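You operate a simulated robot arm through the tools that you are given. There is no shell and no other tool.

You are at the controls of a simulated robot arm. One attempt, no reset.

## Task
Press the limp print flat under the blotter with the green lip.
Fine: print in the middle of the press bed, then the blotter squarely on its picture, both lips toward the bench's open edge; bed in, then wind down to Snug; watch the blotter till the damp fills it.

The check looks at the end state, three seconds after you hand in, the way a careful person would. Anything else that was tipped, shoved, dropped, spilled or broken makes it a failure.

## Robot
A 6-joint arm with a two-finger gripper, fixed in place. Base frame: the origin is at the foot of the arm, x ahead of it, y to its left, z up; the work surface is at about z = 800. Units: mm, rad, N and s.
Its first joint turns from -2.897 to 2.897 rad. Payload 2.45 kg.
Tool frame: the origin (TCP) lies between the finger pads and is the grasp point; the fingertips stand 20 mm ahead of it; z points along the fingers, y is the line along which they close. The gripper opens to 140 mm. The gripper's body begins 168 mm behind the TCP.
Orientation is that of the tool frame in the base frame, as a unit quaternion [w, x, y, z]. With the fingers straight down and closing along the base's y, the tool's x points along the base's -x, its y along +y and its z along -z.

## Interface
- The arm moves only by the tool apply_moves. Its argument "increments" is one flat list of numbers, 7 for each row, row after row: the turn, a rotation vector about the tool's x, y, z in units of 4 degrees (1.0 is 4 degrees), then the shift along the tool's x, y, z in units of 30 mm (1.0 is 30 mm), then the closure, from 0 (fully open) to 1 (shut). In form: [wx, wy, wz, dx, dy, dz, jaw, wx, wy, wz, dx, dy, dz, jaw, ...]. A call has 1 to 20 rows; each row shifts and turns the commanded pose from where the row before left it, along the tool's axes as they then stand. A call with a number of a shift or a turn outside -1 to 1 is refused whole. Each row takes 0.2 s and may step no farther than 50 mm and 0.15 rad from the row before; otherwise, or with a gripper value out of range, the whole call is refused. A pose out of reach is approached as far as the arm can. The call stops where the force on the tool passes 90 N (or 10 N more than at its start, if that is more) or the arm is blocked; 0.2 s more then pass. The fingers move at their own pace (about 45 mm/s each) and stop on an object; they squeeze with about 21 N. The grip force told is the motor's: it shows also when the fingers shut on nothing. Time passes only in rows, and 0.2 s behind the last, so rows that do not move let the fingers close. It gives the time, the measured TCP pose, the force on the tool (base axes), the opening and the grip force at its end, in the units of the frame above (readings bear some noise), with the torque about the TCP (base axes, N m) and any sound that the robot's microphone picked up, and new pictures: "pictures" is both (left out), scene, wrist or none.
- Cameras (640 x 400 px; columns grow to the right, rows downward): "scene" is fixed at [407.2, -652.4, 1537.9]; the picture's right is [0.82, -0.57, 0.00], its down [-0.30, -0.43, -0.85] and it looks along [0.49, 0.70, -0.52] (base axes); focal length 323 px, centre (320, 200). "wrist" rides on the gripper at [78, 11, -209] in the tool frame; the picture's right is [-0.14, 0.99, 0.00], its down [-0.92, -0.13, -0.37] and it looks along [-0.37, -0.05, 0.93] (tool axes); focal length 280 px, centre (320, 200). There is no depth. A picture from a camera that has moved, and an enlarged one, comes with that camera's place and axes in the base frame and with its lens. The place of the scene camera against the robot may be out by one fixed shift of up to 12 mm in any direction.
- close_up(camera, box): a new picture of the part [left, top, right, bottom] of that camera's present view, enlarged. It takes no simulated time.
- sign_off(): hands the job in; it is judged then, once.

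Places have to be worked out from the pictures, the camera data and where the tool is seen. Open the gripper and draw the arm clear of the work before you hand the job in, unless the task says otherwise.

The tools are called after ">>>" as name(argument=value, ...) on one line, values as JSON. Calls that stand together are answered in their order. apply_moves: Moves the arm, as the interface text tells. Its arguments: {"type":"object","properties":{"increments":{"type":"array","items":{"type":"number"}},"pictures":{"type":"string","enum":["both","scene","wrist","none"]}},"required":["increments"]} The other tools are called the same way: close_up (camera, box) takes an enlarged picture of a part of a camera's view; sign_off () hands the job in.

At the start:

```text
time: 0.0
position: [659.3, 223.2, 1308.5]
ee_rot: [0.0, 0.0, 1.0, 0.0]
contact_force: [0.5, 0.5, 0.1]
torque: [-0.02, 0.04, 0.03]
gripper_width: 139.9
grip_force: 0.1
```

scene: 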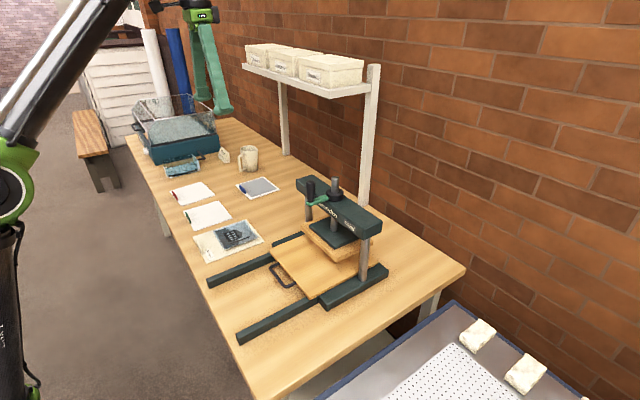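
wrist: 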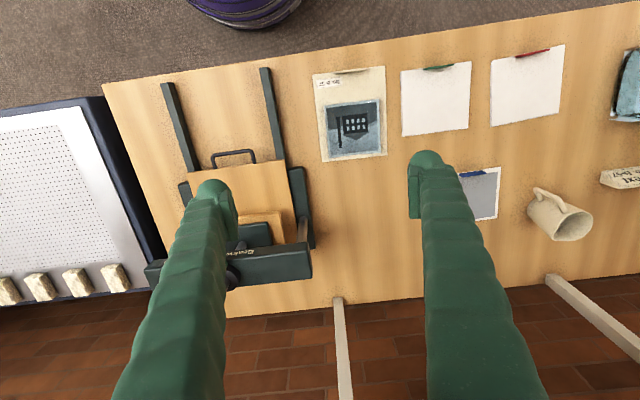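

I'll begin with enlarged views of the press, the print and the blotters to see what is where.

>>> close_up(camera="scene", box=[200, 160, 400, 350])

>>> close_up(camera="scene", box=[120, 90, 320, 270])

>>> close_up(camera="wrist", box=[300, 30, 640, 250])

>>> close_up(camera="wrist", box=[100, 50, 350, 300])

```text
2.11 times, centred on (300, 255) of scene
camera zoom: at [407.2, -652.4, 1537.9], right [0.82, -0.57, 0.0], down [-0.3, -0.43, -0.85], along [0.49, 0.7, -0.52], focal length 679 px, centre (362, 84)
```

zoom: 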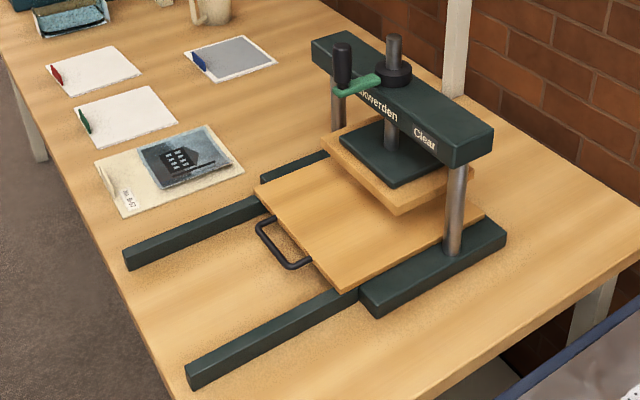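

```text
2.22 times, centred on (220, 180) of scene
camera zoom: at [407.2, -652.4, 1537.9], right [0.82, -0.57, 0.0], down [-0.3, -0.43, -0.85], along [0.49, 0.7, -0.52], focal length 717 px, centre (542, 244)
```

zoom: 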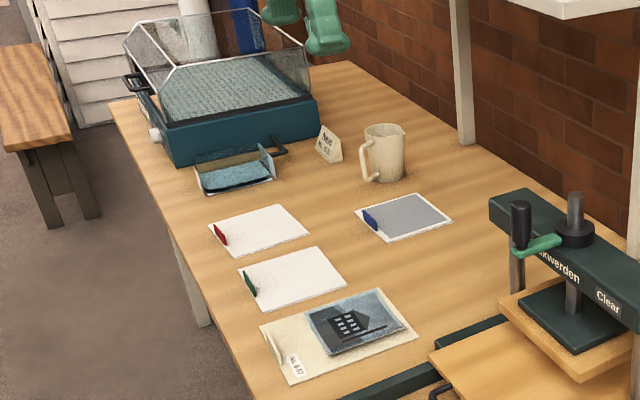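

```text
1.82 times, centred on (470, 140) of wrist
camera zoom: at [581.4, 233.3, 1518.2], right [0.14, 0.99, 0.0], down [0.92, -0.13, 0.37], along [0.37, -0.05, -0.93], focal length 510 px, centre (47, 309)
```

zoom: 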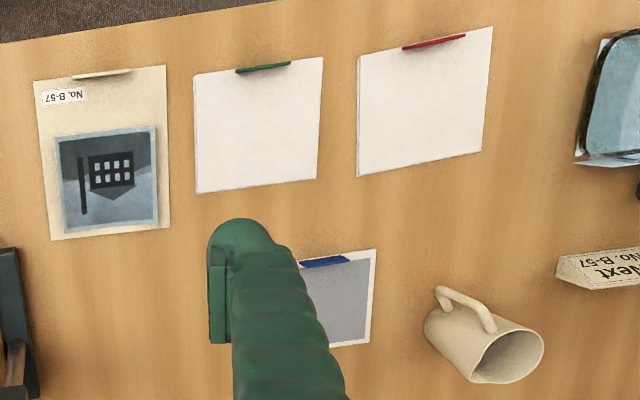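

```text
1.60 times, centred on (225, 175) of wrist
camera zoom: at [581.4, 233.3, 1518.2], right [0.14, 0.99, 0.0], down [0.92, -0.13, 0.37], along [0.37, -0.05, -0.93], focal length 449 px, centre (472, 240)
```

zoom: 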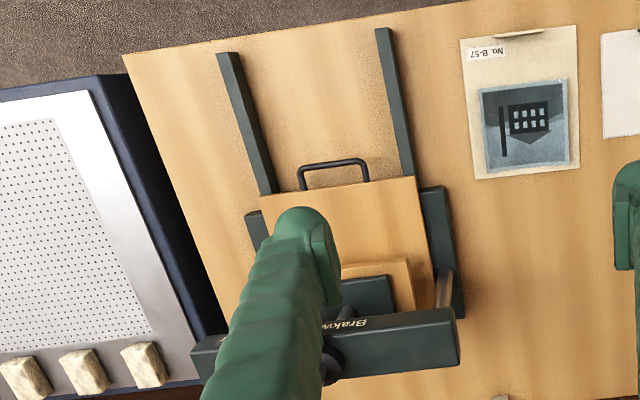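

The press reads "Clear"; its bed is already under the platen, with a bail handle facing the open edge at small x. I move the open gripper above the front of the press for a closer look.

>>> apply_moves(increments=[0, 0, 0, -0.1, -0.93, 0.5, 0, 0, 0, 0, -0.1, -0.93, 0.5, 0, 0, 0, 0, -0.1, -0.93, 0.5, 0, 0, 0, 0, -0.1, -0.93, 0.5, 0, 0, 0, 0, -0.1, -0.93, 0.5, 0, 0, 0, 0, -0.1, -0.93, 0.5, 0, 0, 0, 0, -0.1, -0.93, 0.5, 0, 0, 0, 0, -0.1, -0.93, 0.5, 0])

```text
time: 1.8
position: [683.1, -0.5, 1188.1]
ee_rot: [0.0, 0.001, 1.0, 0.0]
contact_force: [-0.9, 0.1, -0.1]
torque: [-0.01, 0.01, -0.01]
gripper_width: 139.8
grip_force: 0.1
camera wrist: at [605.4, 9.8, 1397.6], right [0.14, 0.99, 0.0], down [0.92, -0.13, 0.37], along [0.37, -0.05, -0.93], focal length 280 px, centre (320, 200)
```

scene: 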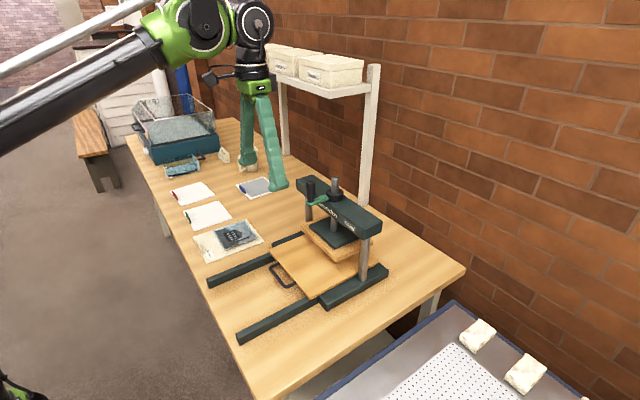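
wrist: 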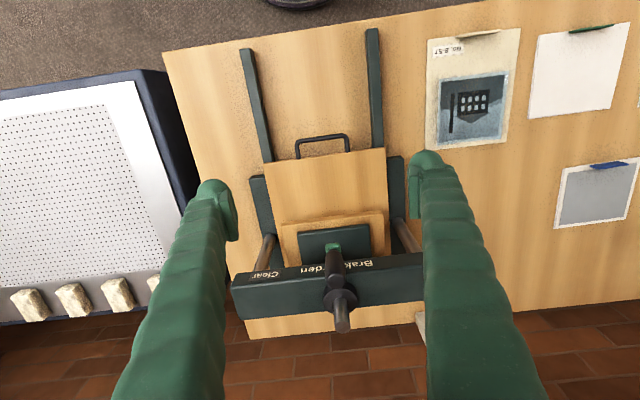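

>>> close_up(camera="wrist", box=[230, 20, 430, 180])

>>> close_up(camera="wrist", box=[220, 190, 440, 350])

>>> close_up(camera="wrist", box=[420, 10, 640, 170])

>>> close_up(camera="scene", box=[280, 160, 400, 260])

```text
2.50 times, centred on (330, 100) of wrist
camera zoom: at [605.4, 9.8, 1397.6], right [0.14, 0.99, 0.0], down [0.92, -0.13, 0.37], along [0.37, -0.05, -0.93], focal length 701 px, centre (295, 450)
```

zoom: 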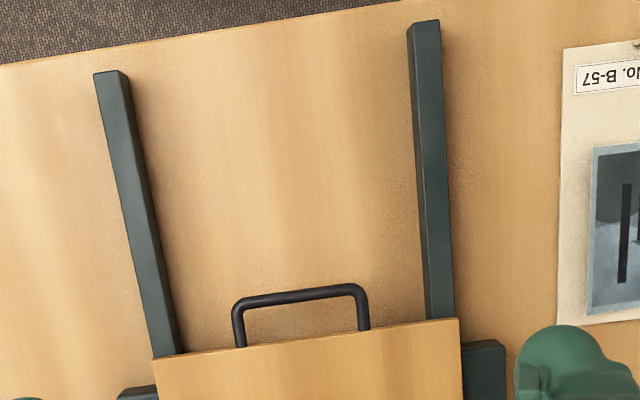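

```text
2.50 times, centred on (330, 270) of wrist
camera zoom: at [605.4, 9.8, 1397.6], right [0.14, 0.99, 0.0], down [0.92, -0.13, 0.37], along [0.37, -0.05, -0.93], focal length 701 px, centre (295, 25)
```

zoom: 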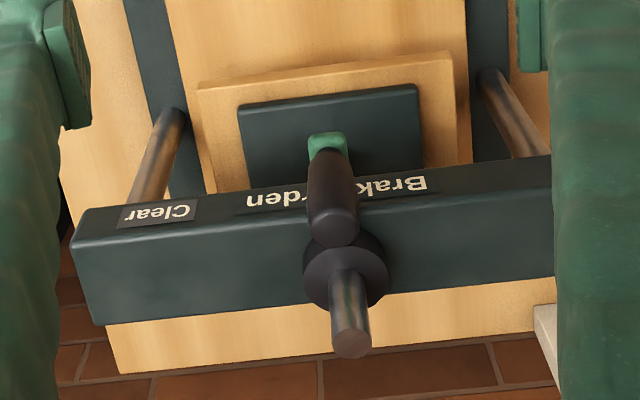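

```text
2.50 times, centred on (530, 90) of wrist
camera zoom: at [605.4, 9.8, 1397.6], right [0.14, 0.99, 0.0], down [0.92, -0.13, 0.37], along [0.37, -0.05, -0.93], focal length 701 px, centre (-205, 475)
```

zoom: 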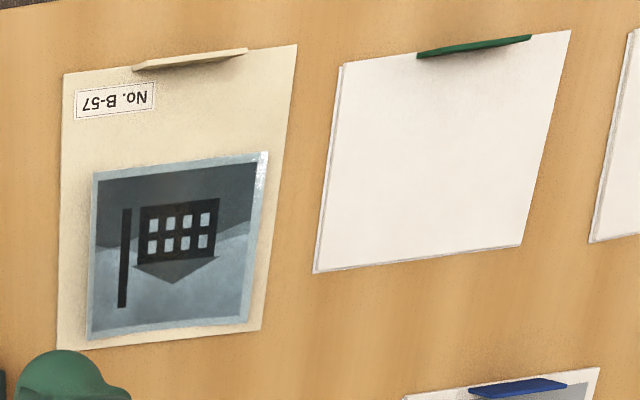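

```text
4.00 times, centred on (340, 210) of scene
camera zoom: at [407.2, -652.4, 1537.9], right [0.82, -0.57, 0.0], down [-0.3, -0.43, -0.85], along [0.49, 0.7, -0.52], focal length 1290 px, centre (240, 160)
```

zoom: 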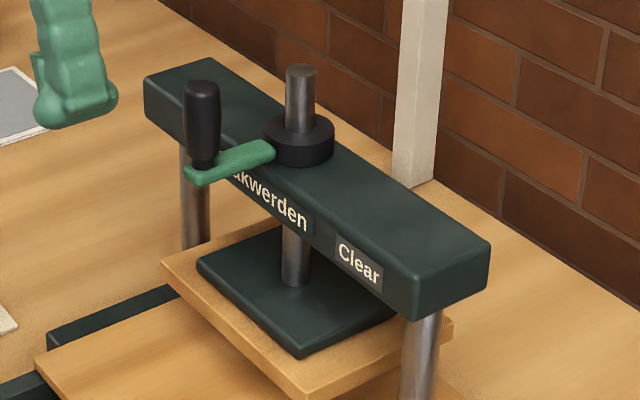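

The lips look like short upright tabs on the open-edge side, and the handle bar lies near x≈700, y from -50 to 50. I turn the tool a quarter turn so the fingers close along x.

>>> apply_moves(increments=[0, 0, -1, 0, 0, 0, 0.3, 0, 0, -1, 0, 0, 0, 0.5, 0, 0, -1, 0, 0, 0, 0.7, 0, 0, -1, 0, 0, 0, 0.78, 0, 0, -1, 0, 0, 0, 0.78, 0, 0, -1, 0, 0, 0, 0.78, 0, 0, -1, 0, 0, 0, 0.78, 0, 0, -1, 0, 0, 0, 0.78, 0, 0, -1, 0, 0, 0, 0.78, 0, 0, -1, 0, 0, 0, 0.78, 0, 0, -1, 0, 0, 0, 0.78, 0, 0, -1, 0, 0, 0, 0.78, 0, 0, -1, 0, 0, 0, 0.78, 0, 0, -1, 0, 0, 0, 0.78, 0, 0, -1, 0, 0, 0, 0.78, 0, 0, -1, 0, 0, 0, 0.78, 0, 0, -1, 0, 0, 0, 0.78, 0, 0, -1, 0, 0, 0, 0.78, 0, 0, -1, 0, 0, 0, 0.78, 0, 0, -1, 0, 0, 0, 0.78], pictures="none")

>>> apply_moves(increments=[0, 0, -1, 0, 0, 0, 0.78, 0, 0, -1, 0, 0, 0, 0.78, 0, 0, -0.5, 0, 0, 0, 0.78, 0, 0, 0, 0, -0.1, 1, 0.78, 0, 0, 0, 0, -0.1, 1, 0.78, 0, 0, 0, 0, -0.1, 1, 0.78, 0, 0, 0, 0, -0.1, 1, 0.78, 0, 0, 0, 0, -0.1, 1, 0.78, 0, 0, 0, 0, -0.1, 1, 0.78, 0, 0, 0, 0, 0, 0, 0.78])

```text
time: 6.0
position: [684.1, -0.1, 1189.8]
ee_rot: [0.0, -0.644, 0.765, -0.001]
contact_force: [0.8, 0.6, 0.0]
torque: [0.02, -0.04, 0.01]
gripper_width: 30.6
grip_force: 0.2
```

```text
time: 8.2
position: [702.4, -0.8, 1007.7]
ee_rot: [0.0, 0.708, -0.707, 0.0]
contact_force: [0.0, 0.3, 1.1]
torque: [-0.03, 0.03, -0.01]
gripper_width: 30.7
grip_force: 0.0
camera wrist: at [692.0, -79.9, 1217.4], right [-0.99, 0.14, 0.0], down [0.13, 0.92, 0.37], along [0.05, 0.37, -0.93], focal length 280 px, centre (320, 200)
```

scene: 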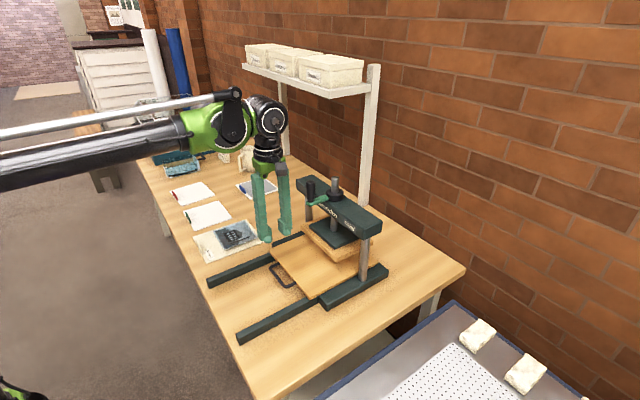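
wrist: 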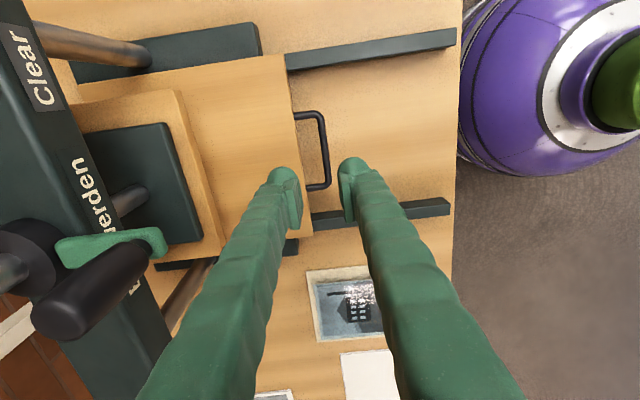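

Tool turned; handle bar appears near x≈697 between the fingers' line. I descend 100 mm and check again before straddling the bar.

>>> apply_moves(increments=[0, 0, 0, 0, 0.1, 1, 0.78, 0, 0, 0, 0, 0, 1, 0.78, 0, 0, 0, 0, 0, 1, 0.78, 0, 0, 0, 0, 0, 0.4, 0.78])

>>> close_up(camera="wrist", box=[220, 80, 420, 240])

>>> close_up(camera="scene", box=[220, 190, 380, 310])

```text
time: 9.2
position: [699.3, -0.3, 906.9]
ee_rot: [0.0, -0.707, 0.707, 0.0]
contact_force: [0.4, 0.3, 0.2]
torque: [-0.01, 0.01, 0.0]
gripper_width: 30.9
grip_force: 0.1
camera wrist: at [687.7, -79.0, 1116.0], right [-0.99, 0.14, 0.0], down [0.13, 0.92, 0.37], along [0.05, 0.37, -0.93], focal length 280 px, centre (320, 200)
```

scene: 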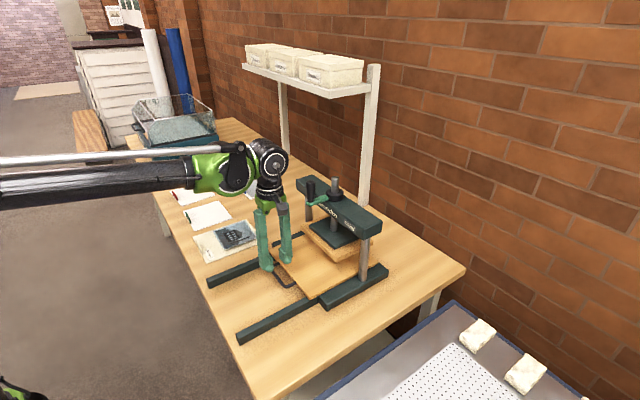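
wrist: 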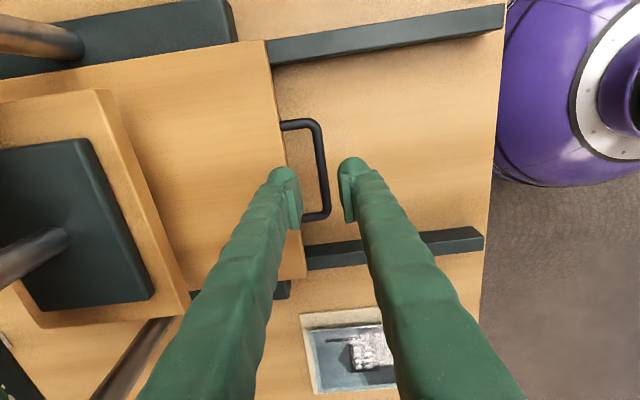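

```text
2.50 times, centred on (320, 160) of wrist
camera zoom: at [687.7, -79.0, 1116.0], right [-0.99, 0.14, 0.0], down [0.13, 0.92, 0.37], along [0.05, 0.37, -0.93], focal length 701 px, centre (320, 300)
```

zoom: 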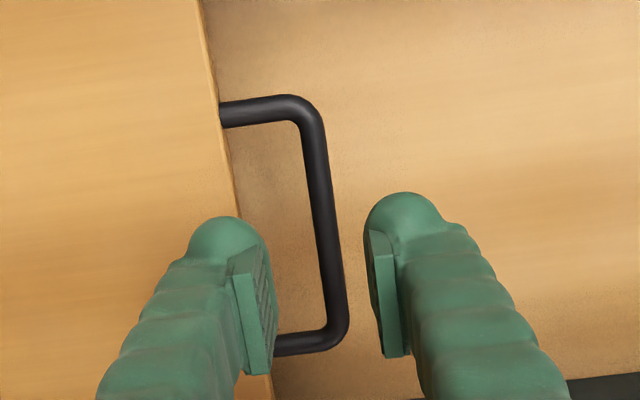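

```text
3.33 times, centred on (300, 250) of scene
camera zoom: at [407.2, -652.4, 1537.9], right [0.82, -0.57, 0.0], down [-0.3, -0.43, -0.85], along [0.49, 0.7, -0.52], focal length 1075 px, centre (387, 33)
```

zoom: 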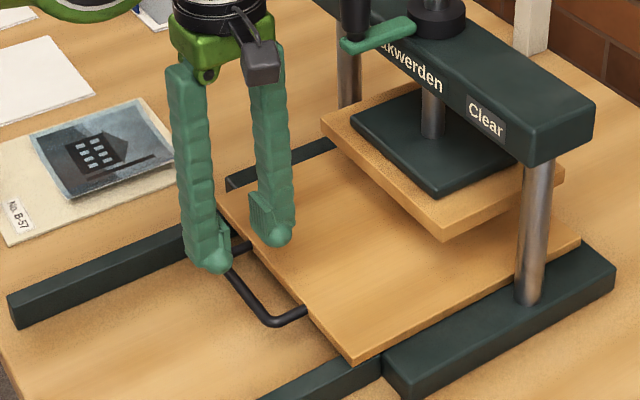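

Bar is near x≈700 (z≈830), bed front near x≈729, so the inner finger fits in the gap if I narrow the opening to ~24 mm and centre at x≈697. I descend around the bar and close.

>>> apply_moves(increments=[0, 0, 0, 0, 0.077, 0, 0.829, 0, 0, 0, 0, 0, 0, 0.829, 0, 0, 0, -0.1, 0, 0.65, 0.829, 0, 0, 0, 0, 0, 0.65, 0.829, 0, 0, 0, 0, 0, 0.65, 0.829, 0, 0, 0, 0, 0, 0.6, 0.829])

>>> close_up(camera="wrist", box=[220, 80, 420, 240])

>>> close_up(camera="scene", box=[220, 190, 380, 310])

```text
time: 10.5
position: [695.5, 3.9, 853.2]
ee_rot: [-0.001, 0.707, -0.707, 0.002]
contact_force: [-4.6, 0.6, 72.5]
torque: [-0.02, -2.55, -0.04]
gripper_width: 23.9
grip_force: 0.8
stopped in row 6: the force on the tool passed its limit at 151 N (the readings are from after the stop); the commanded pose is now the measured one
camera wrist: at [684.8, -75.8, 1062.1], right [-0.99, 0.14, 0.0], down [0.13, 0.92, 0.37], along [0.06, 0.37, -0.93], focal length 280 px, centre (320, 200)
```

scene: 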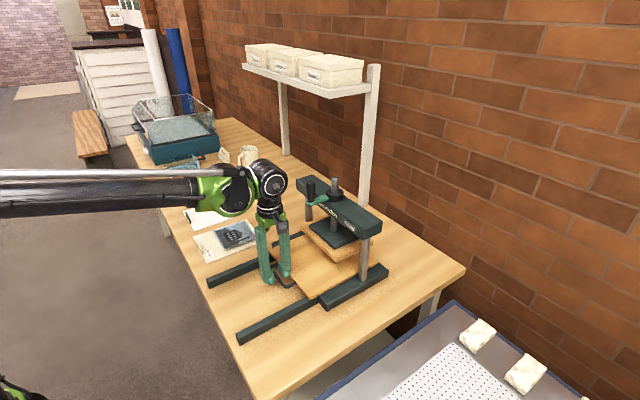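
wrist: 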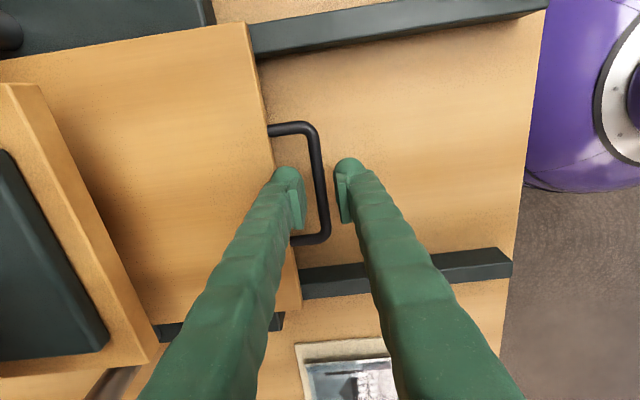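

```text
2.50 times, centred on (320, 160) of wrist
camera zoom: at [684.8, -75.8, 1062.1], right [-0.99, 0.14, 0.0], down [0.13, 0.92, 0.37], along [0.06, 0.37, -0.93], focal length 701 px, centre (320, 300)
```

zoom: 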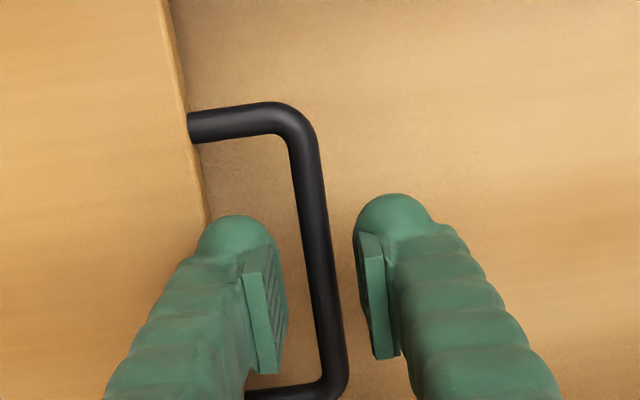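

```text
3.33 times, centred on (300, 250) of scene
camera zoom: at [407.2, -652.4, 1537.9], right [0.82, -0.57, 0.0], down [-0.3, -0.43, -0.85], along [0.49, 0.7, -0.52], focal length 1075 px, centre (387, 33)
```

zoom: 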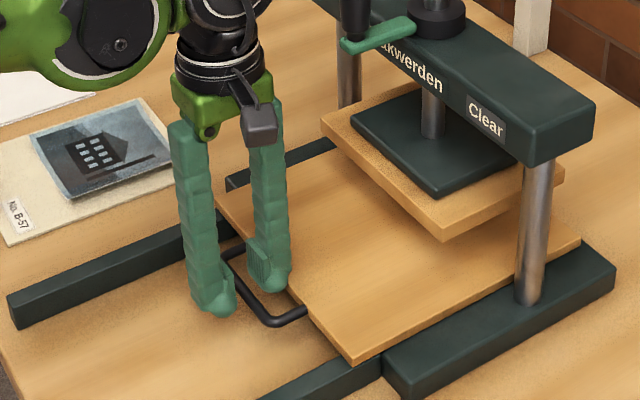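

The inner finger landed on the bed's edge (contact about 36 mm ahead of the TCP): the fingers are thicker than the gap and bed top is z≈833. I lift, then tilt the fingers about 28° toward +x so the bar can be taken with the fingertips at a slant.

>>> apply_moves(increments=[0, 0, 0, 0, 0, -1, 0.857, 0, 0, 0, 0, 0, -1, 0.857, 1, 0, 0, 0, 0, 0, 0.857, 1, 0, 0, 0, 0, 0, 0.857, 1, 0, 0, 0, 0, 0, 0.857, 1, 0, 0, 0, 0, 0, 0.857, 1, 0, 0, 0, 0, 0, 0.857, 1, 0, 0, 0, 0, 0, 0.857, 1, 0, 0, 0, 0, 0, 0.857, 0, 0, 0, 0, 0.62, 0.09, 0.857, 0, 0, 0, 0, 0.62, 0.08, 0.857, 0, 0, 0, 0, 0, 0, 0.857])

>>> close_up(camera="wrist", box=[220, 80, 420, 240])

>>> close_up(camera="scene", box=[220, 190, 380, 310])

```text
time: 13.1
position: [666.1, 2.9, 885.8]
ee_rot: [-0.172, 0.686, -0.686, 0.172]
contact_force: [-0.4, -0.3, -0.4]
torque: [-0.01, 0.01, 0.04]
gripper_width: 19.8
grip_force: 0.0
camera wrist: at [559.2, -75.5, 1066.6], right [-0.87, 0.14, -0.47], down [-0.06, 0.92, 0.39], along [0.48, 0.37, -0.8], focal length 280 px, centre (320, 200)
```

scene: 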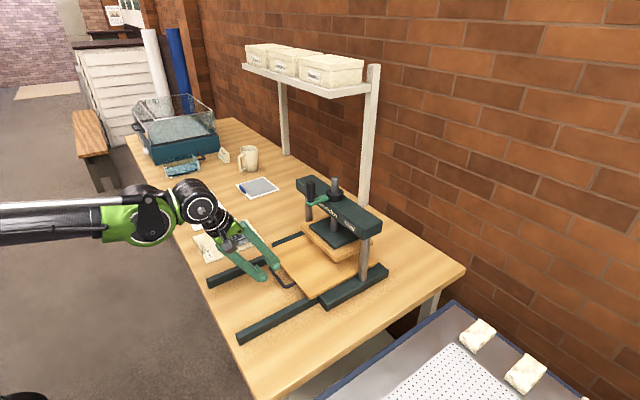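
wrist: 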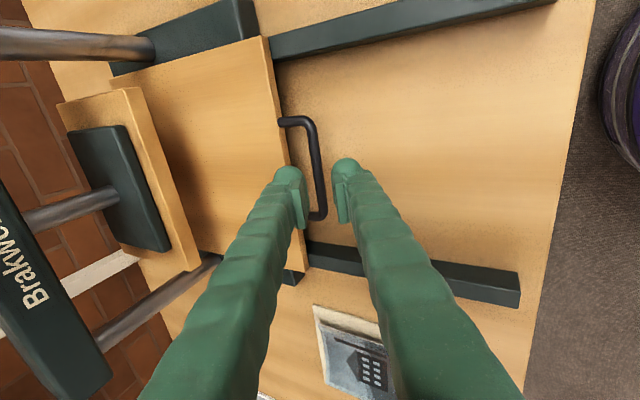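

```text
2.50 times, centred on (320, 160) of wrist
camera zoom: at [559.2, -75.5, 1066.6], right [-0.87, 0.14, -0.47], down [-0.06, 0.92, 0.39], along [0.48, 0.37, -0.8], focal length 701 px, centre (320, 300)
```

zoom: 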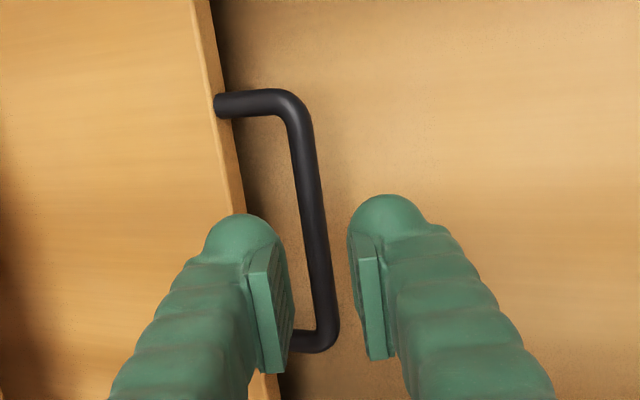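

```text
3.33 times, centred on (300, 250) of scene
camera zoom: at [407.2, -652.4, 1537.9], right [0.82, -0.57, 0.0], down [-0.3, -0.43, -0.85], along [0.49, 0.7, -0.52], focal length 1075 px, centre (387, 33)
```

zoom: 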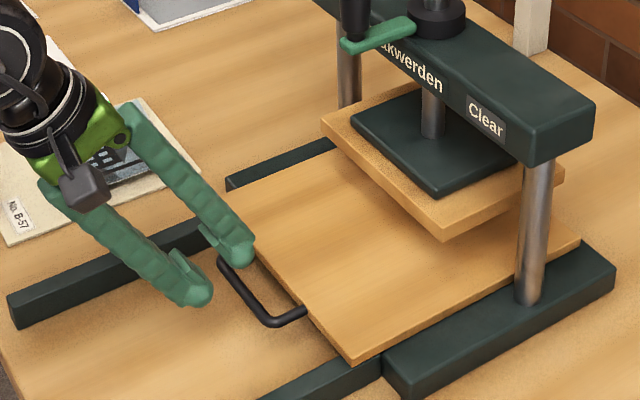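

The bar now lies on the tool axis, roughly 70 mm ahead (x≈699, z≈823). I advance 53 mm along the axis, then close.

>>> apply_moves(increments=[0, 0, 0, 0, 0, 0.6, 0.857, 0, 0, 0, 0, 0, 0.5, 0.857, 0, 0, 0, 0, 0, 0.35, 0.857, 0, 0, 0, 0, 0, 0.3, 0.857, 0, 0, 0, 0, 0, 0, 0.857])

>>> close_up(camera="wrist", box=[220, 80, 420, 240])

>>> close_up(camera="scene", box=[220, 190, 380, 310])

```text
time: 14.3
position: [690.9, 1.9, 840.9]
ee_rot: [-0.171, 0.686, -0.686, 0.171]
contact_force: [0.3, -0.4, -0.6]
torque: [-0.03, 0.0, 0.02]
gripper_width: 20.0
grip_force: 0.0
camera wrist: at [583.5, -75.8, 1020.2], right [-0.87, 0.14, -0.47], down [-0.06, 0.92, 0.39], along [0.48, 0.37, -0.8], focal length 280 px, centre (320, 200)
```

scene: 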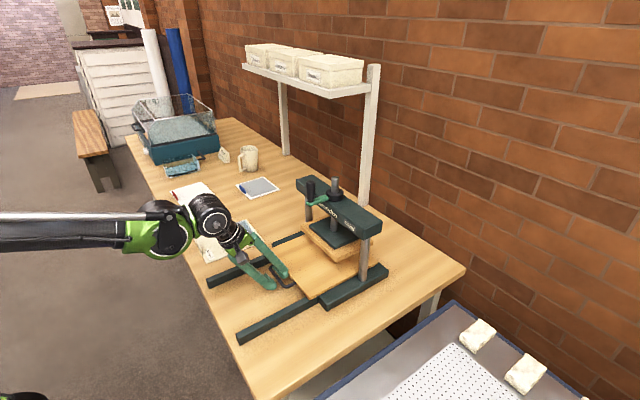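
wrist: 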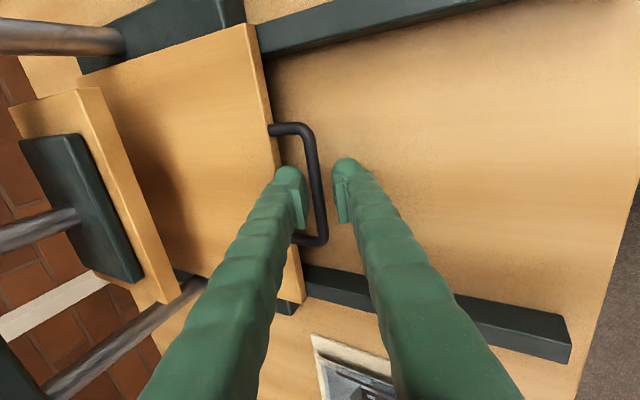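

```text
2.50 times, centred on (320, 160) of wrist
camera zoom: at [583.5, -75.8, 1020.2], right [-0.87, 0.14, -0.47], down [-0.06, 0.92, 0.39], along [0.48, 0.37, -0.8], focal length 701 px, centre (320, 300)
```

zoom: 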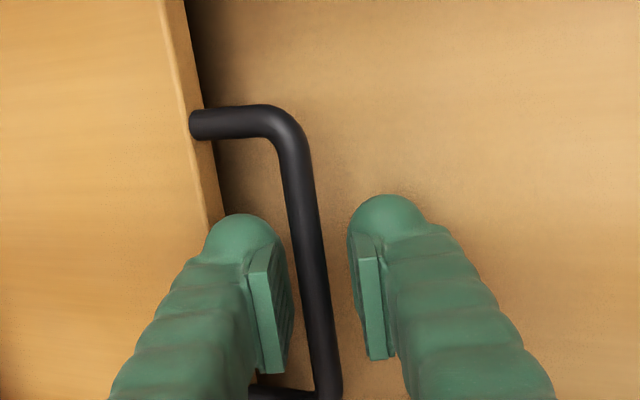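

```text
3.33 times, centred on (300, 250) of scene
camera zoom: at [407.2, -652.4, 1537.9], right [0.82, -0.57, 0.0], down [-0.3, -0.43, -0.85], along [0.49, 0.7, -0.52], focal length 1075 px, centre (387, 33)
```

zoom: 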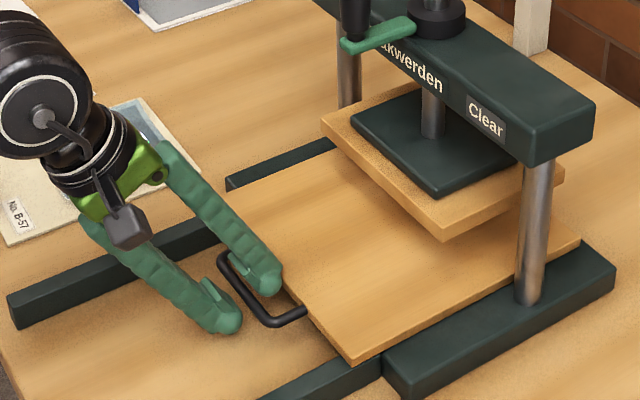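

The bar runs between the pads without contact. I close on it here and read the opening.

>>> apply_moves(increments=[0, 0, 0, 0, 0, 0.06, 0.9, 0, 0, 0, 0, 0, 0, 1, 0, 0, 0, 0, 0, 0, 1, 0, 0, 0, 0, 0, 0, 1])

>>> close_up(camera="scene", box=[220, 190, 380, 310])

```text
time: 15.3
position: [690.9, 2.9, 838.0]
ee_rot: [0.171, -0.685, 0.686, -0.172]
contact_force: [-0.4, 0.4, 3.0]
torque: [0.0, 0.0, -0.06]
gripper_width: 5.8
grip_force: 33.7
camera wrist: at [584.4, -75.6, 1019.0], right [-0.87, 0.14, -0.47], down [-0.06, 0.92, 0.39], along [0.48, 0.37, -0.8], focal length 280 px, centre (320, 200)
```

scene: 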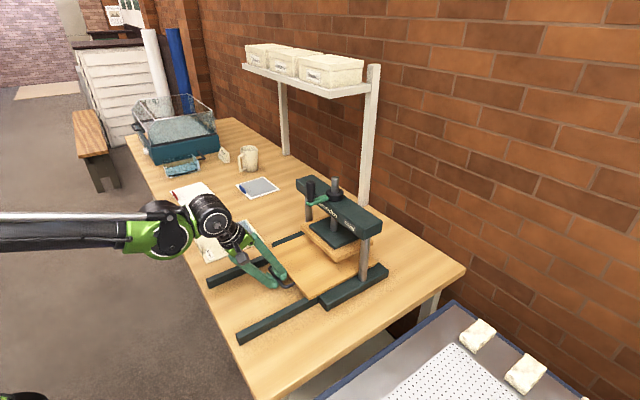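
wrist: 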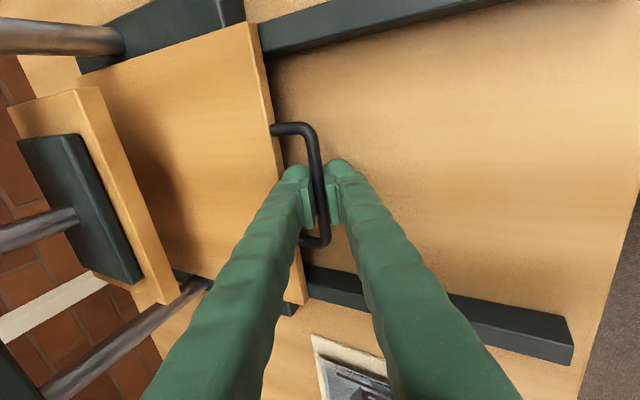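

```text
3.33 times, centred on (300, 250) of scene
camera zoom: at [407.2, -652.4, 1537.9], right [0.82, -0.57, 0.0], down [-0.3, -0.43, -0.85], along [0.49, 0.7, -0.52], focal length 1075 px, centre (387, 33)
```

zoom: 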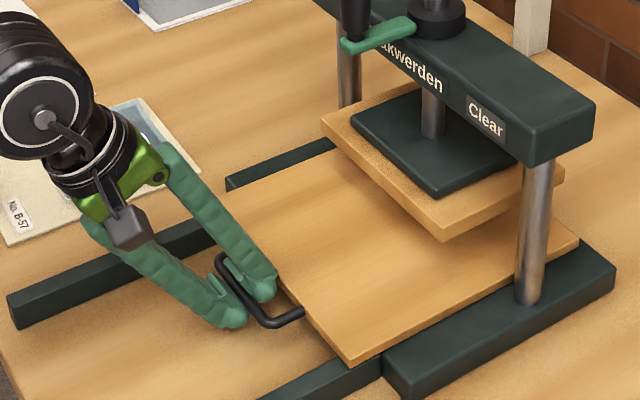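

Closed at 5.8 mm with 34 N, so the bar is held. I pull straight toward -x 60 mm to see whether the bed follows.

>>> apply_moves(increments=[0, 0, 0, 0, 0.3, -0.16, 1, 0, 0, 0, 0, 0.3, -0.16, 1, 0, 0, 0, 0, 0.588, -0.314, 1, 0, 0, 0, 0, 0.588, -0.314, 1, 0, 0, 0, 0, 0, 0, 1])

>>> close_up(camera="scene", box=[200, 190, 400, 340])

```text
time: 16.5
position: [631.9, 3.2, 838.9]
ee_rot: [0.172, -0.686, 0.686, -0.172]
contact_force: [-0.3, 6.0, -15.0]
torque: [0.08, 0.04, 0.02]
gripper_width: 5.9
grip_force: 34.3
camera wrist: at [524.4, -75.6, 1019.0], right [-0.87, 0.14, -0.47], down [-0.06, 0.92, 0.39], along [0.48, 0.37, -0.8], focal length 280 px, centre (320, 200)
```

scene: 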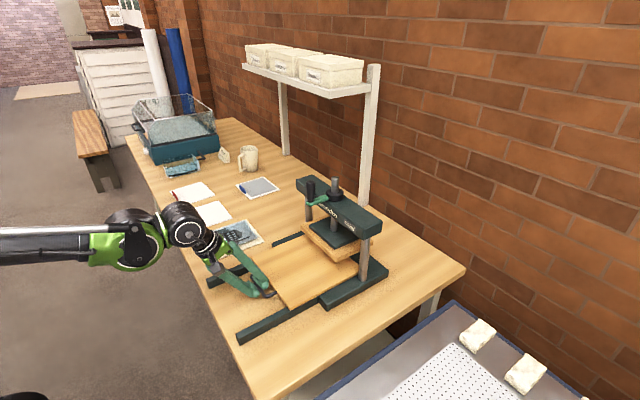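
wrist: 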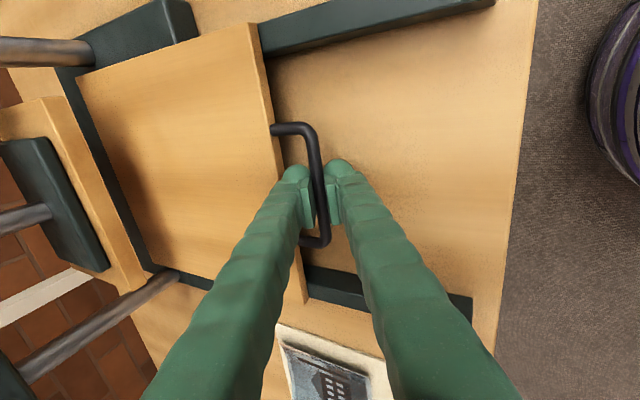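

```text
2.67 times, centred on (300, 265) of scene
camera zoom: at [407.2, -652.4, 1537.9], right [0.82, -0.57, 0.0], down [-0.3, -0.43, -0.85], along [0.49, 0.7, -0.52], focal length 860 px, centre (373, 27)
```

zoom: 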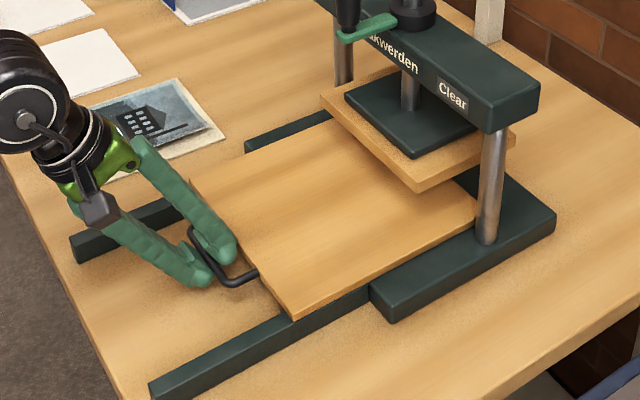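

The bed follows. I keep pulling toward the rail ends, to a stop or about 120 mm more.

>>> apply_moves(increments=[0, 0, 0, 0, 0.588, -0.314, 1, 0, 0, 0, 0, 0.588, -0.314, 1, 0, 0, 0, 0, 0.588, -0.314, 1, 0, 0, 0, 0, 0.588, -0.314, 1, 0, 0, 0, 0, 0.3, -0.16, 1, 0, 0, 0, 0, 0.3, -0.16, 1, 0, 0, 0, 0, 0, 0, 1])

>>> close_up(camera="scene", box=[200, 190, 400, 340])

```text
time: 18.1
position: [532.4, 2.4, 839.3]
ee_rot: [-0.172, 0.686, -0.686, 0.173]
contact_force: [0.5, 1.5, 23.4]
torque: [-0.07, -0.05, -0.03]
gripper_width: 6.0
grip_force: 33.6
camera wrist: at [424.6, -75.6, 1018.4], right [-0.87, 0.14, -0.47], down [-0.06, 0.92, 0.39], along [0.48, 0.37, -0.8], focal length 280 px, centre (320, 200)
```

scene: 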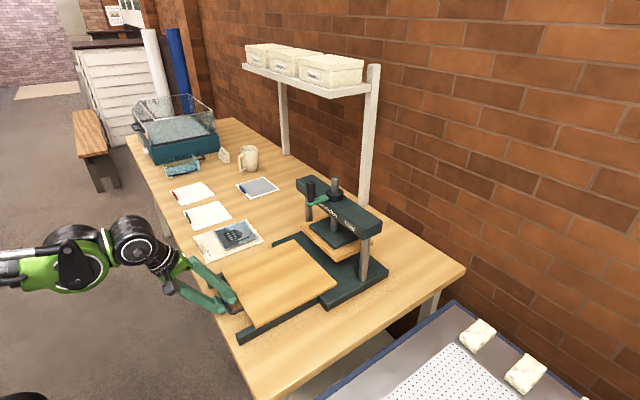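
wrist: 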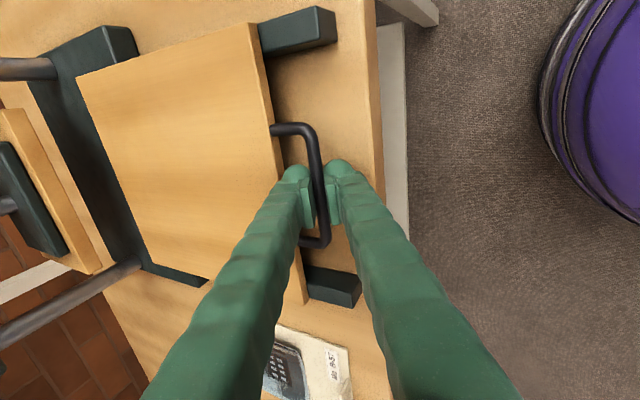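

```text
2.67 times, centred on (300, 265) of scene
camera zoom: at [407.2, -652.4, 1537.9], right [0.82, -0.57, 0.0], down [-0.3, -0.43, -0.85], along [0.49, 0.7, -0.52], focal length 860 px, centre (373, 27)
```

zoom: 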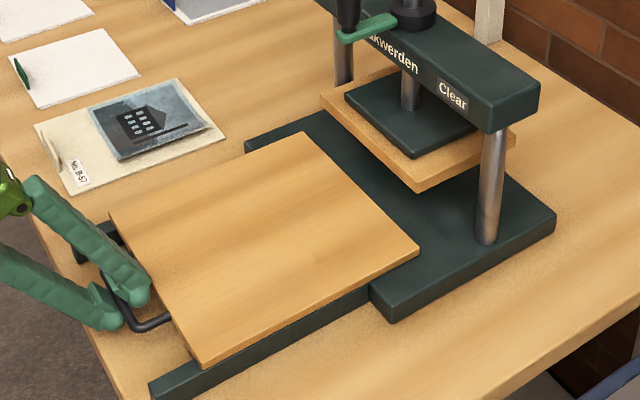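

Bed is fully out, clear of the platen (front x≈571, back ≈833, centre ≈702, y≈0). I release the bar and back away along the tool axis, then stand the tool up straight.

>>> apply_moves(increments=[0, 0, 0, 0, 0, 0, 0.93, 0, 0, 0, 0, 0, 0, 0.87, 0, 0, 0, 0, 0, 0, 0.85, 0, 0, 0, 0, 0, -0.5, 0.85, 0, 0, 0, 0, 0, -1, 0.85, 0, 0, 0, 0, 0, -1, 0.85, 0, 0, 0, 0, 0, -1, 0.85, 0, 0, 0, 0, 0, -1, 0.85, -1, 0, 0, 0, 0, 0, 0.85, -1, 0, 0, 0, 0, 0, 0.85, -1, 0, 0, 0, 0, 0, 0.85, -1, 0, 0, 0, 0, 0, 0.85, -1, 0, 0, 0, 0, 0, 0.85, -1, 0, 0, 0, 0, 0, 0.85, -1, 0, 0, 0, 0, 0, 0.85])

>>> close_up(camera="scene", box=[180, 190, 400, 355])

```text
time: 21.3
position: [468.6, 4.4, 958.7]
ee_rot: [-0.001, 0.708, -0.707, 0.0]
contact_force: [0.2, -0.4, 0.5]
torque: [-0.01, -0.01, 0.01]
gripper_width: 21.2
grip_force: 0.0
camera wrist: at [458.0, -75.7, 1168.2], right [-0.99, 0.14, 0.0], down [0.13, 0.92, 0.37], along [0.05, 0.37, -0.93], focal length 280 px, centre (320, 200)
```

scene: 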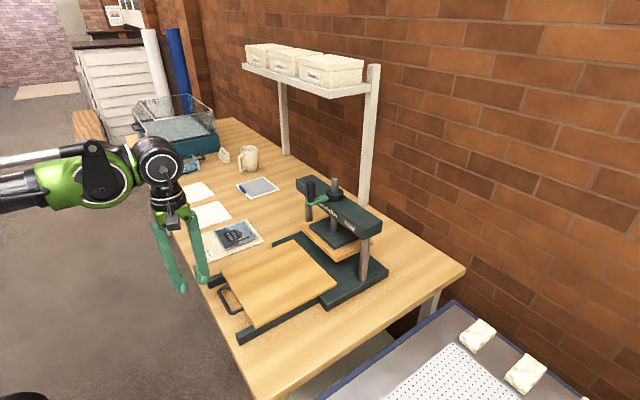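
wrist: 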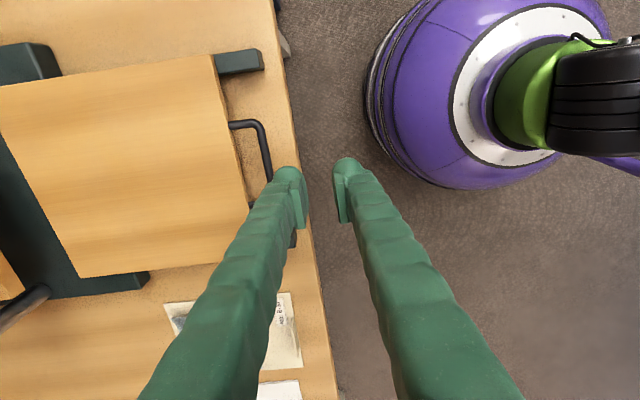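

```text
2.42 times, centred on (290, 272) of scene
camera zoom: at [407.2, -652.4, 1537.9], right [0.82, -0.57, 0.0], down [-0.3, -0.43, -0.85], along [0.49, 0.7, -0.52], focal length 782 px, centre (393, 24)
```

zoom: 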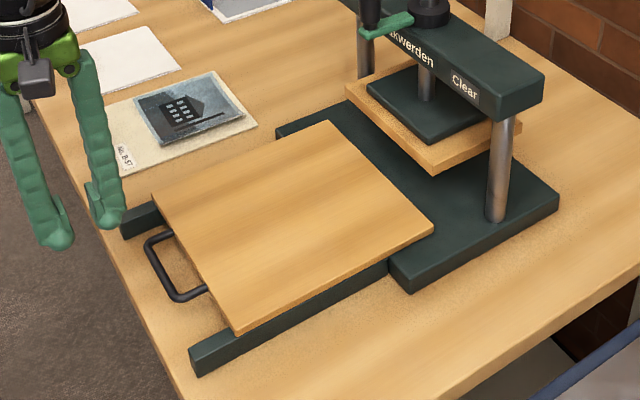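

Next the print: its lip should be near x≈556, y≈307. I move above it, keeping the fingers closing along x, to inspect the lip's shape.

>>> apply_moves(increments=[0, 0, 0, -0.95, -0.28, 0, 0.6, 0, 0, 0, -0.95, -0.28, 0, 0.6, 0, 0, 0, -0.95, -0.28, 0, 0.6, 0, 0, 0, -0.95, -0.28, 0, 0.6, 0, 0, 0, -0.95, -0.28, 0, 0.6, 0, 0, 0, -0.95, -0.28, 0, 0.6, 0, 0, 0, -0.95, -0.28, 0, 0.6, 0, 0, 0, -0.95, -0.28, 0, 0.6, 0, 0, 0, -0.95, -0.28, 0, 0.6, 0, 0, 0, -0.95, -0.28, 0, 0.6, 0, 0, 0, 0, 0, 0, 0.6])

>>> close_up(camera="wrist", box=[220, 80, 420, 240])

>>> close_up(camera="scene", box=[160, 160, 280, 270])

```text
time: 23.7
position: [553.0, 288.2, 957.3]
ee_rot: [-0.001, 0.707, -0.707, 0.001]
contact_force: [-0.7, -0.5, 0.1]
torque: [-0.01, -0.03, 0.02]
gripper_width: 56.3
grip_force: 0.1
camera wrist: at [540.8, 209.9, 1166.4], right [-0.99, 0.14, 0.0], down [0.13, 0.92, 0.37], along [0.05, 0.37, -0.93], focal length 280 px, centre (320, 200)
```

scene: 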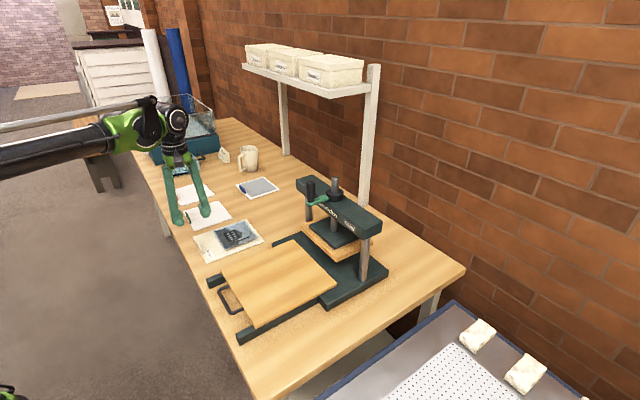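
wrist: 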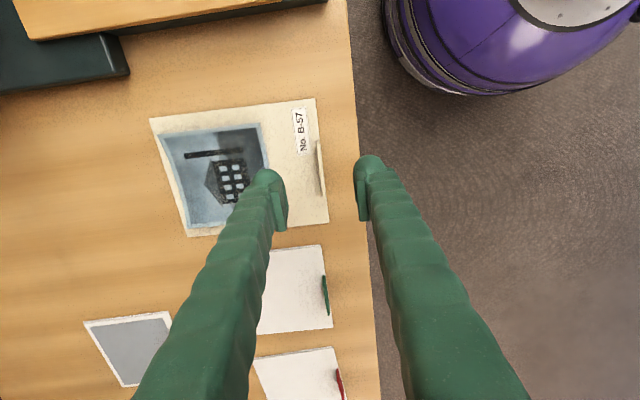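

```text
2.50 times, centred on (320, 160) of wrist
camera zoom: at [540.8, 209.9, 1166.4], right [-0.99, 0.14, 0.0], down [0.13, 0.92, 0.37], along [0.05, 0.37, -0.93], focal length 701 px, centre (320, 300)
```

zoom: 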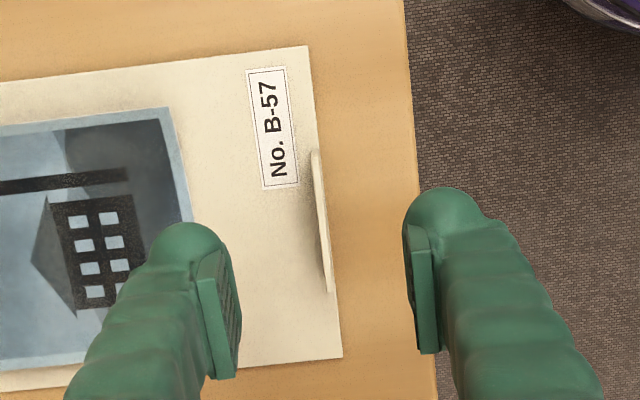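

```text
3.64 times, centred on (220, 215) of scene
camera zoom: at [407.2, -652.4, 1537.9], right [0.82, -0.57, 0.0], down [-0.3, -0.43, -0.85], along [0.49, 0.7, -0.52], focal length 1173 px, centre (684, 146)
```

zoom: 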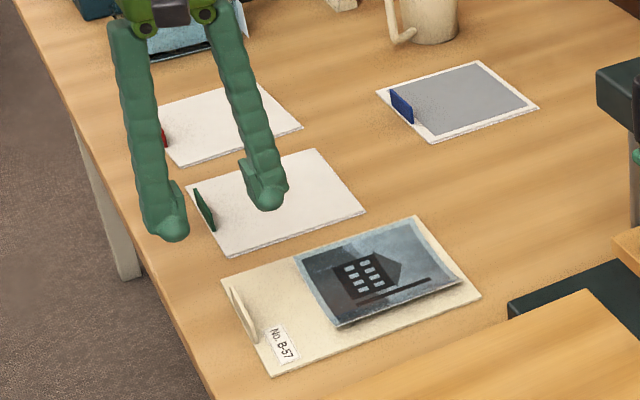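

The lip is an upright plate about 77 mm wide at x≈553, y≈310 on the sheet's front edge. I centre on it and descend to check before the last few centimetres.

>>> apply_moves(increments=[0, 0, 0, -0.73, 0, 0.5, 0.7, 0, 0, 0, 0, 0, 1, 0.7, 0, 0, 0, 0, 0, 1, 0.7, 0, 0, 0, 0, 0, 0.5, 0.7, 0, 0, 0, 0, 0, 0, 0.7], pictures="wrist")

>>> close_up(camera="wrist", box=[220, 80, 420, 240])

>>> close_up(camera="scene", box=[180, 200, 270, 270])

```text
time: 24.9
position: [553.2, 310.9, 866.3]
ee_rot: [0.0, -0.707, 0.707, 0.0]
contact_force: [-0.2, 0.3, 0.6]
torque: [-0.02, 0.01, 0.0]
gripper_width: 42.1
grip_force: 0.1
camera wrist: at [542.1, 231.7, 1075.9], right [-0.99, 0.14, 0.0], down [0.13, 0.92, 0.37], along [0.05, 0.37, -0.93], focal length 280 px, centre (320, 200)
```

wrist: 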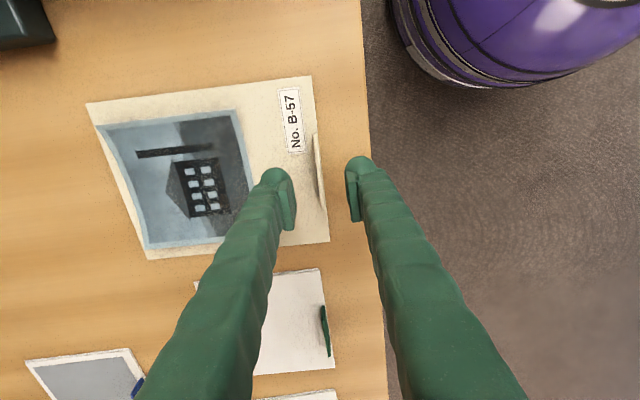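

```text
2.50 times, centred on (320, 160) of wrist
camera zoom: at [542.1, 231.7, 1075.9], right [-0.99, 0.14, 0.0], down [0.13, 0.92, 0.37], along [0.05, 0.37, -0.93], focal length 701 px, centre (320, 300)
```

zoom: 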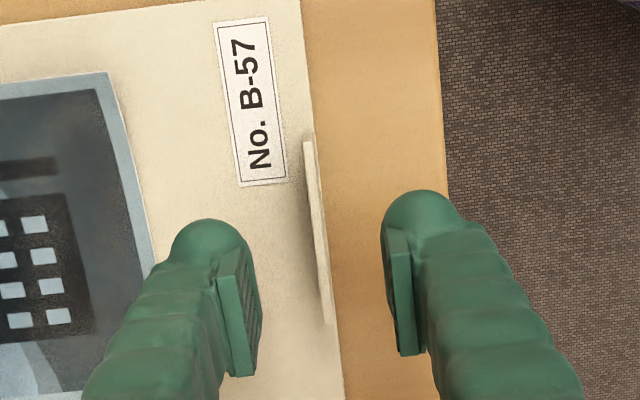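

```text
5.71 times, centred on (225, 235) of scene
camera zoom: at [407.2, -652.4, 1537.9], right [0.82, -0.57, 0.0], down [-0.3, -0.43, -0.85], along [0.49, 0.7, -0.52], focal length 1843 px, centre (863, 0)
```

zoom: 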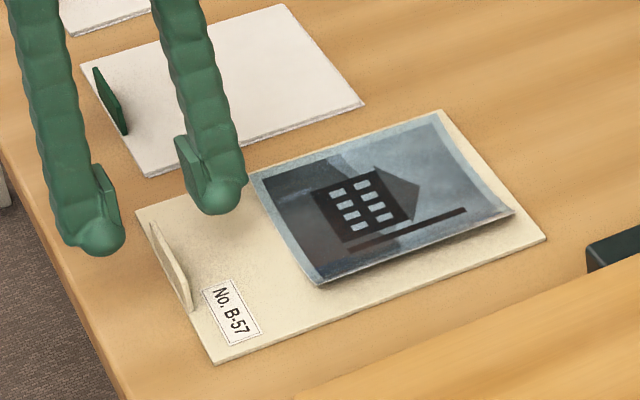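

The lip stands centred between the pads. I lower about 40 mm (tips just above the sheet) and close on it.

>>> apply_moves(increments=[0, 0, 0, 0, 0, 0.5, 0.7, 0, 0, 0, 0, 0, 0.5, 0.7, 0, 0, 0, 0, 0, 0.33, 0.7, 0, 0, 0, 0, 0, 0, 0.8, 0, 0, 0, 0, 0, 0, 1, 0, 0, 0, 0, 0, 0, 1, 0, 0, 0, 0, 0, 0, 1])

>>> close_up(camera="wrist", box=[220, 80, 420, 240])

>>> close_up(camera="scene", box=[180, 200, 270, 270])

```text
time: 26.5
position: [553.6, 309.0, 827.7]
ee_rot: [0.0, -0.707, 0.707, -0.001]
contact_force: [0.2, -0.9, -0.8]
torque: [0.03, -0.06, -0.06]
gripper_width: 6.2
grip_force: 20.8
camera wrist: at [542.1, 230.9, 1037.5], right [-0.99, 0.14, 0.0], down [0.13, 0.92, 0.37], along [0.05, 0.37, -0.93], focal length 280 px, centre (320, 200)
```

scene: 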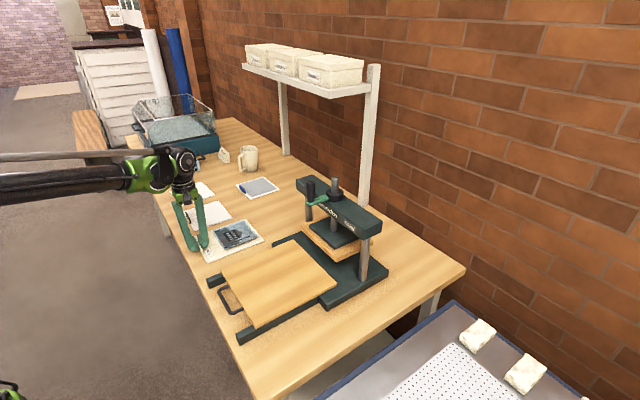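
wrist: 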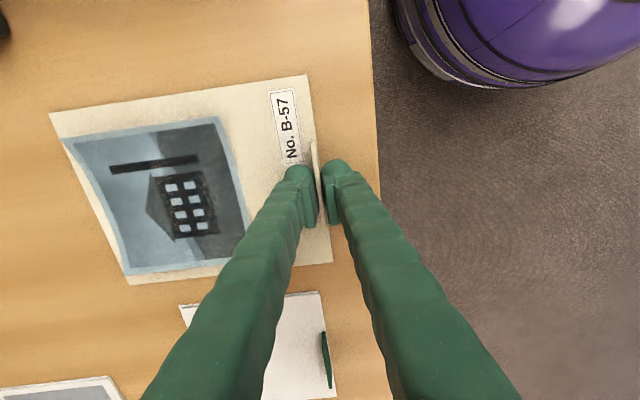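

```text
2.50 times, centred on (320, 160) of wrist
camera zoom: at [542.1, 230.9, 1037.5], right [-0.99, 0.14, 0.0], down [0.13, 0.92, 0.37], along [0.05, 0.37, -0.93], focal length 701 px, centre (320, 300)
```

zoom: 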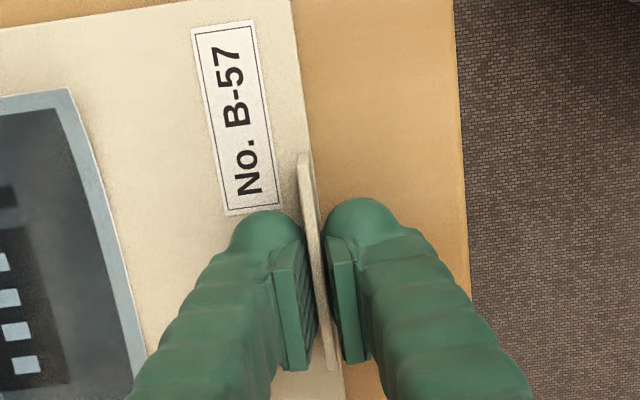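

```text
5.71 times, centred on (225, 235) of scene
camera zoom: at [407.2, -652.4, 1537.9], right [0.82, -0.57, 0.0], down [-0.3, -0.43, -0.85], along [0.49, 0.7, -0.52], focal length 1843 px, centre (863, 0)
```

zoom: 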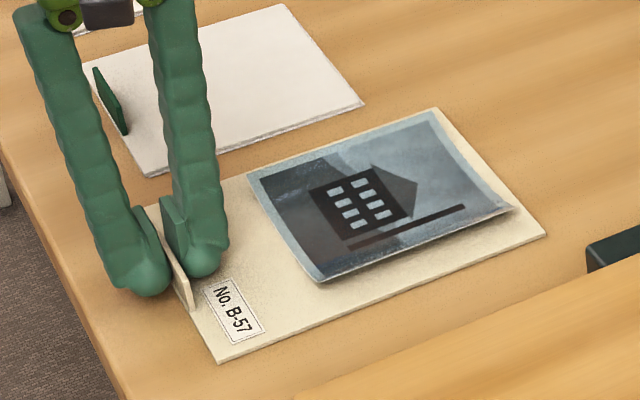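

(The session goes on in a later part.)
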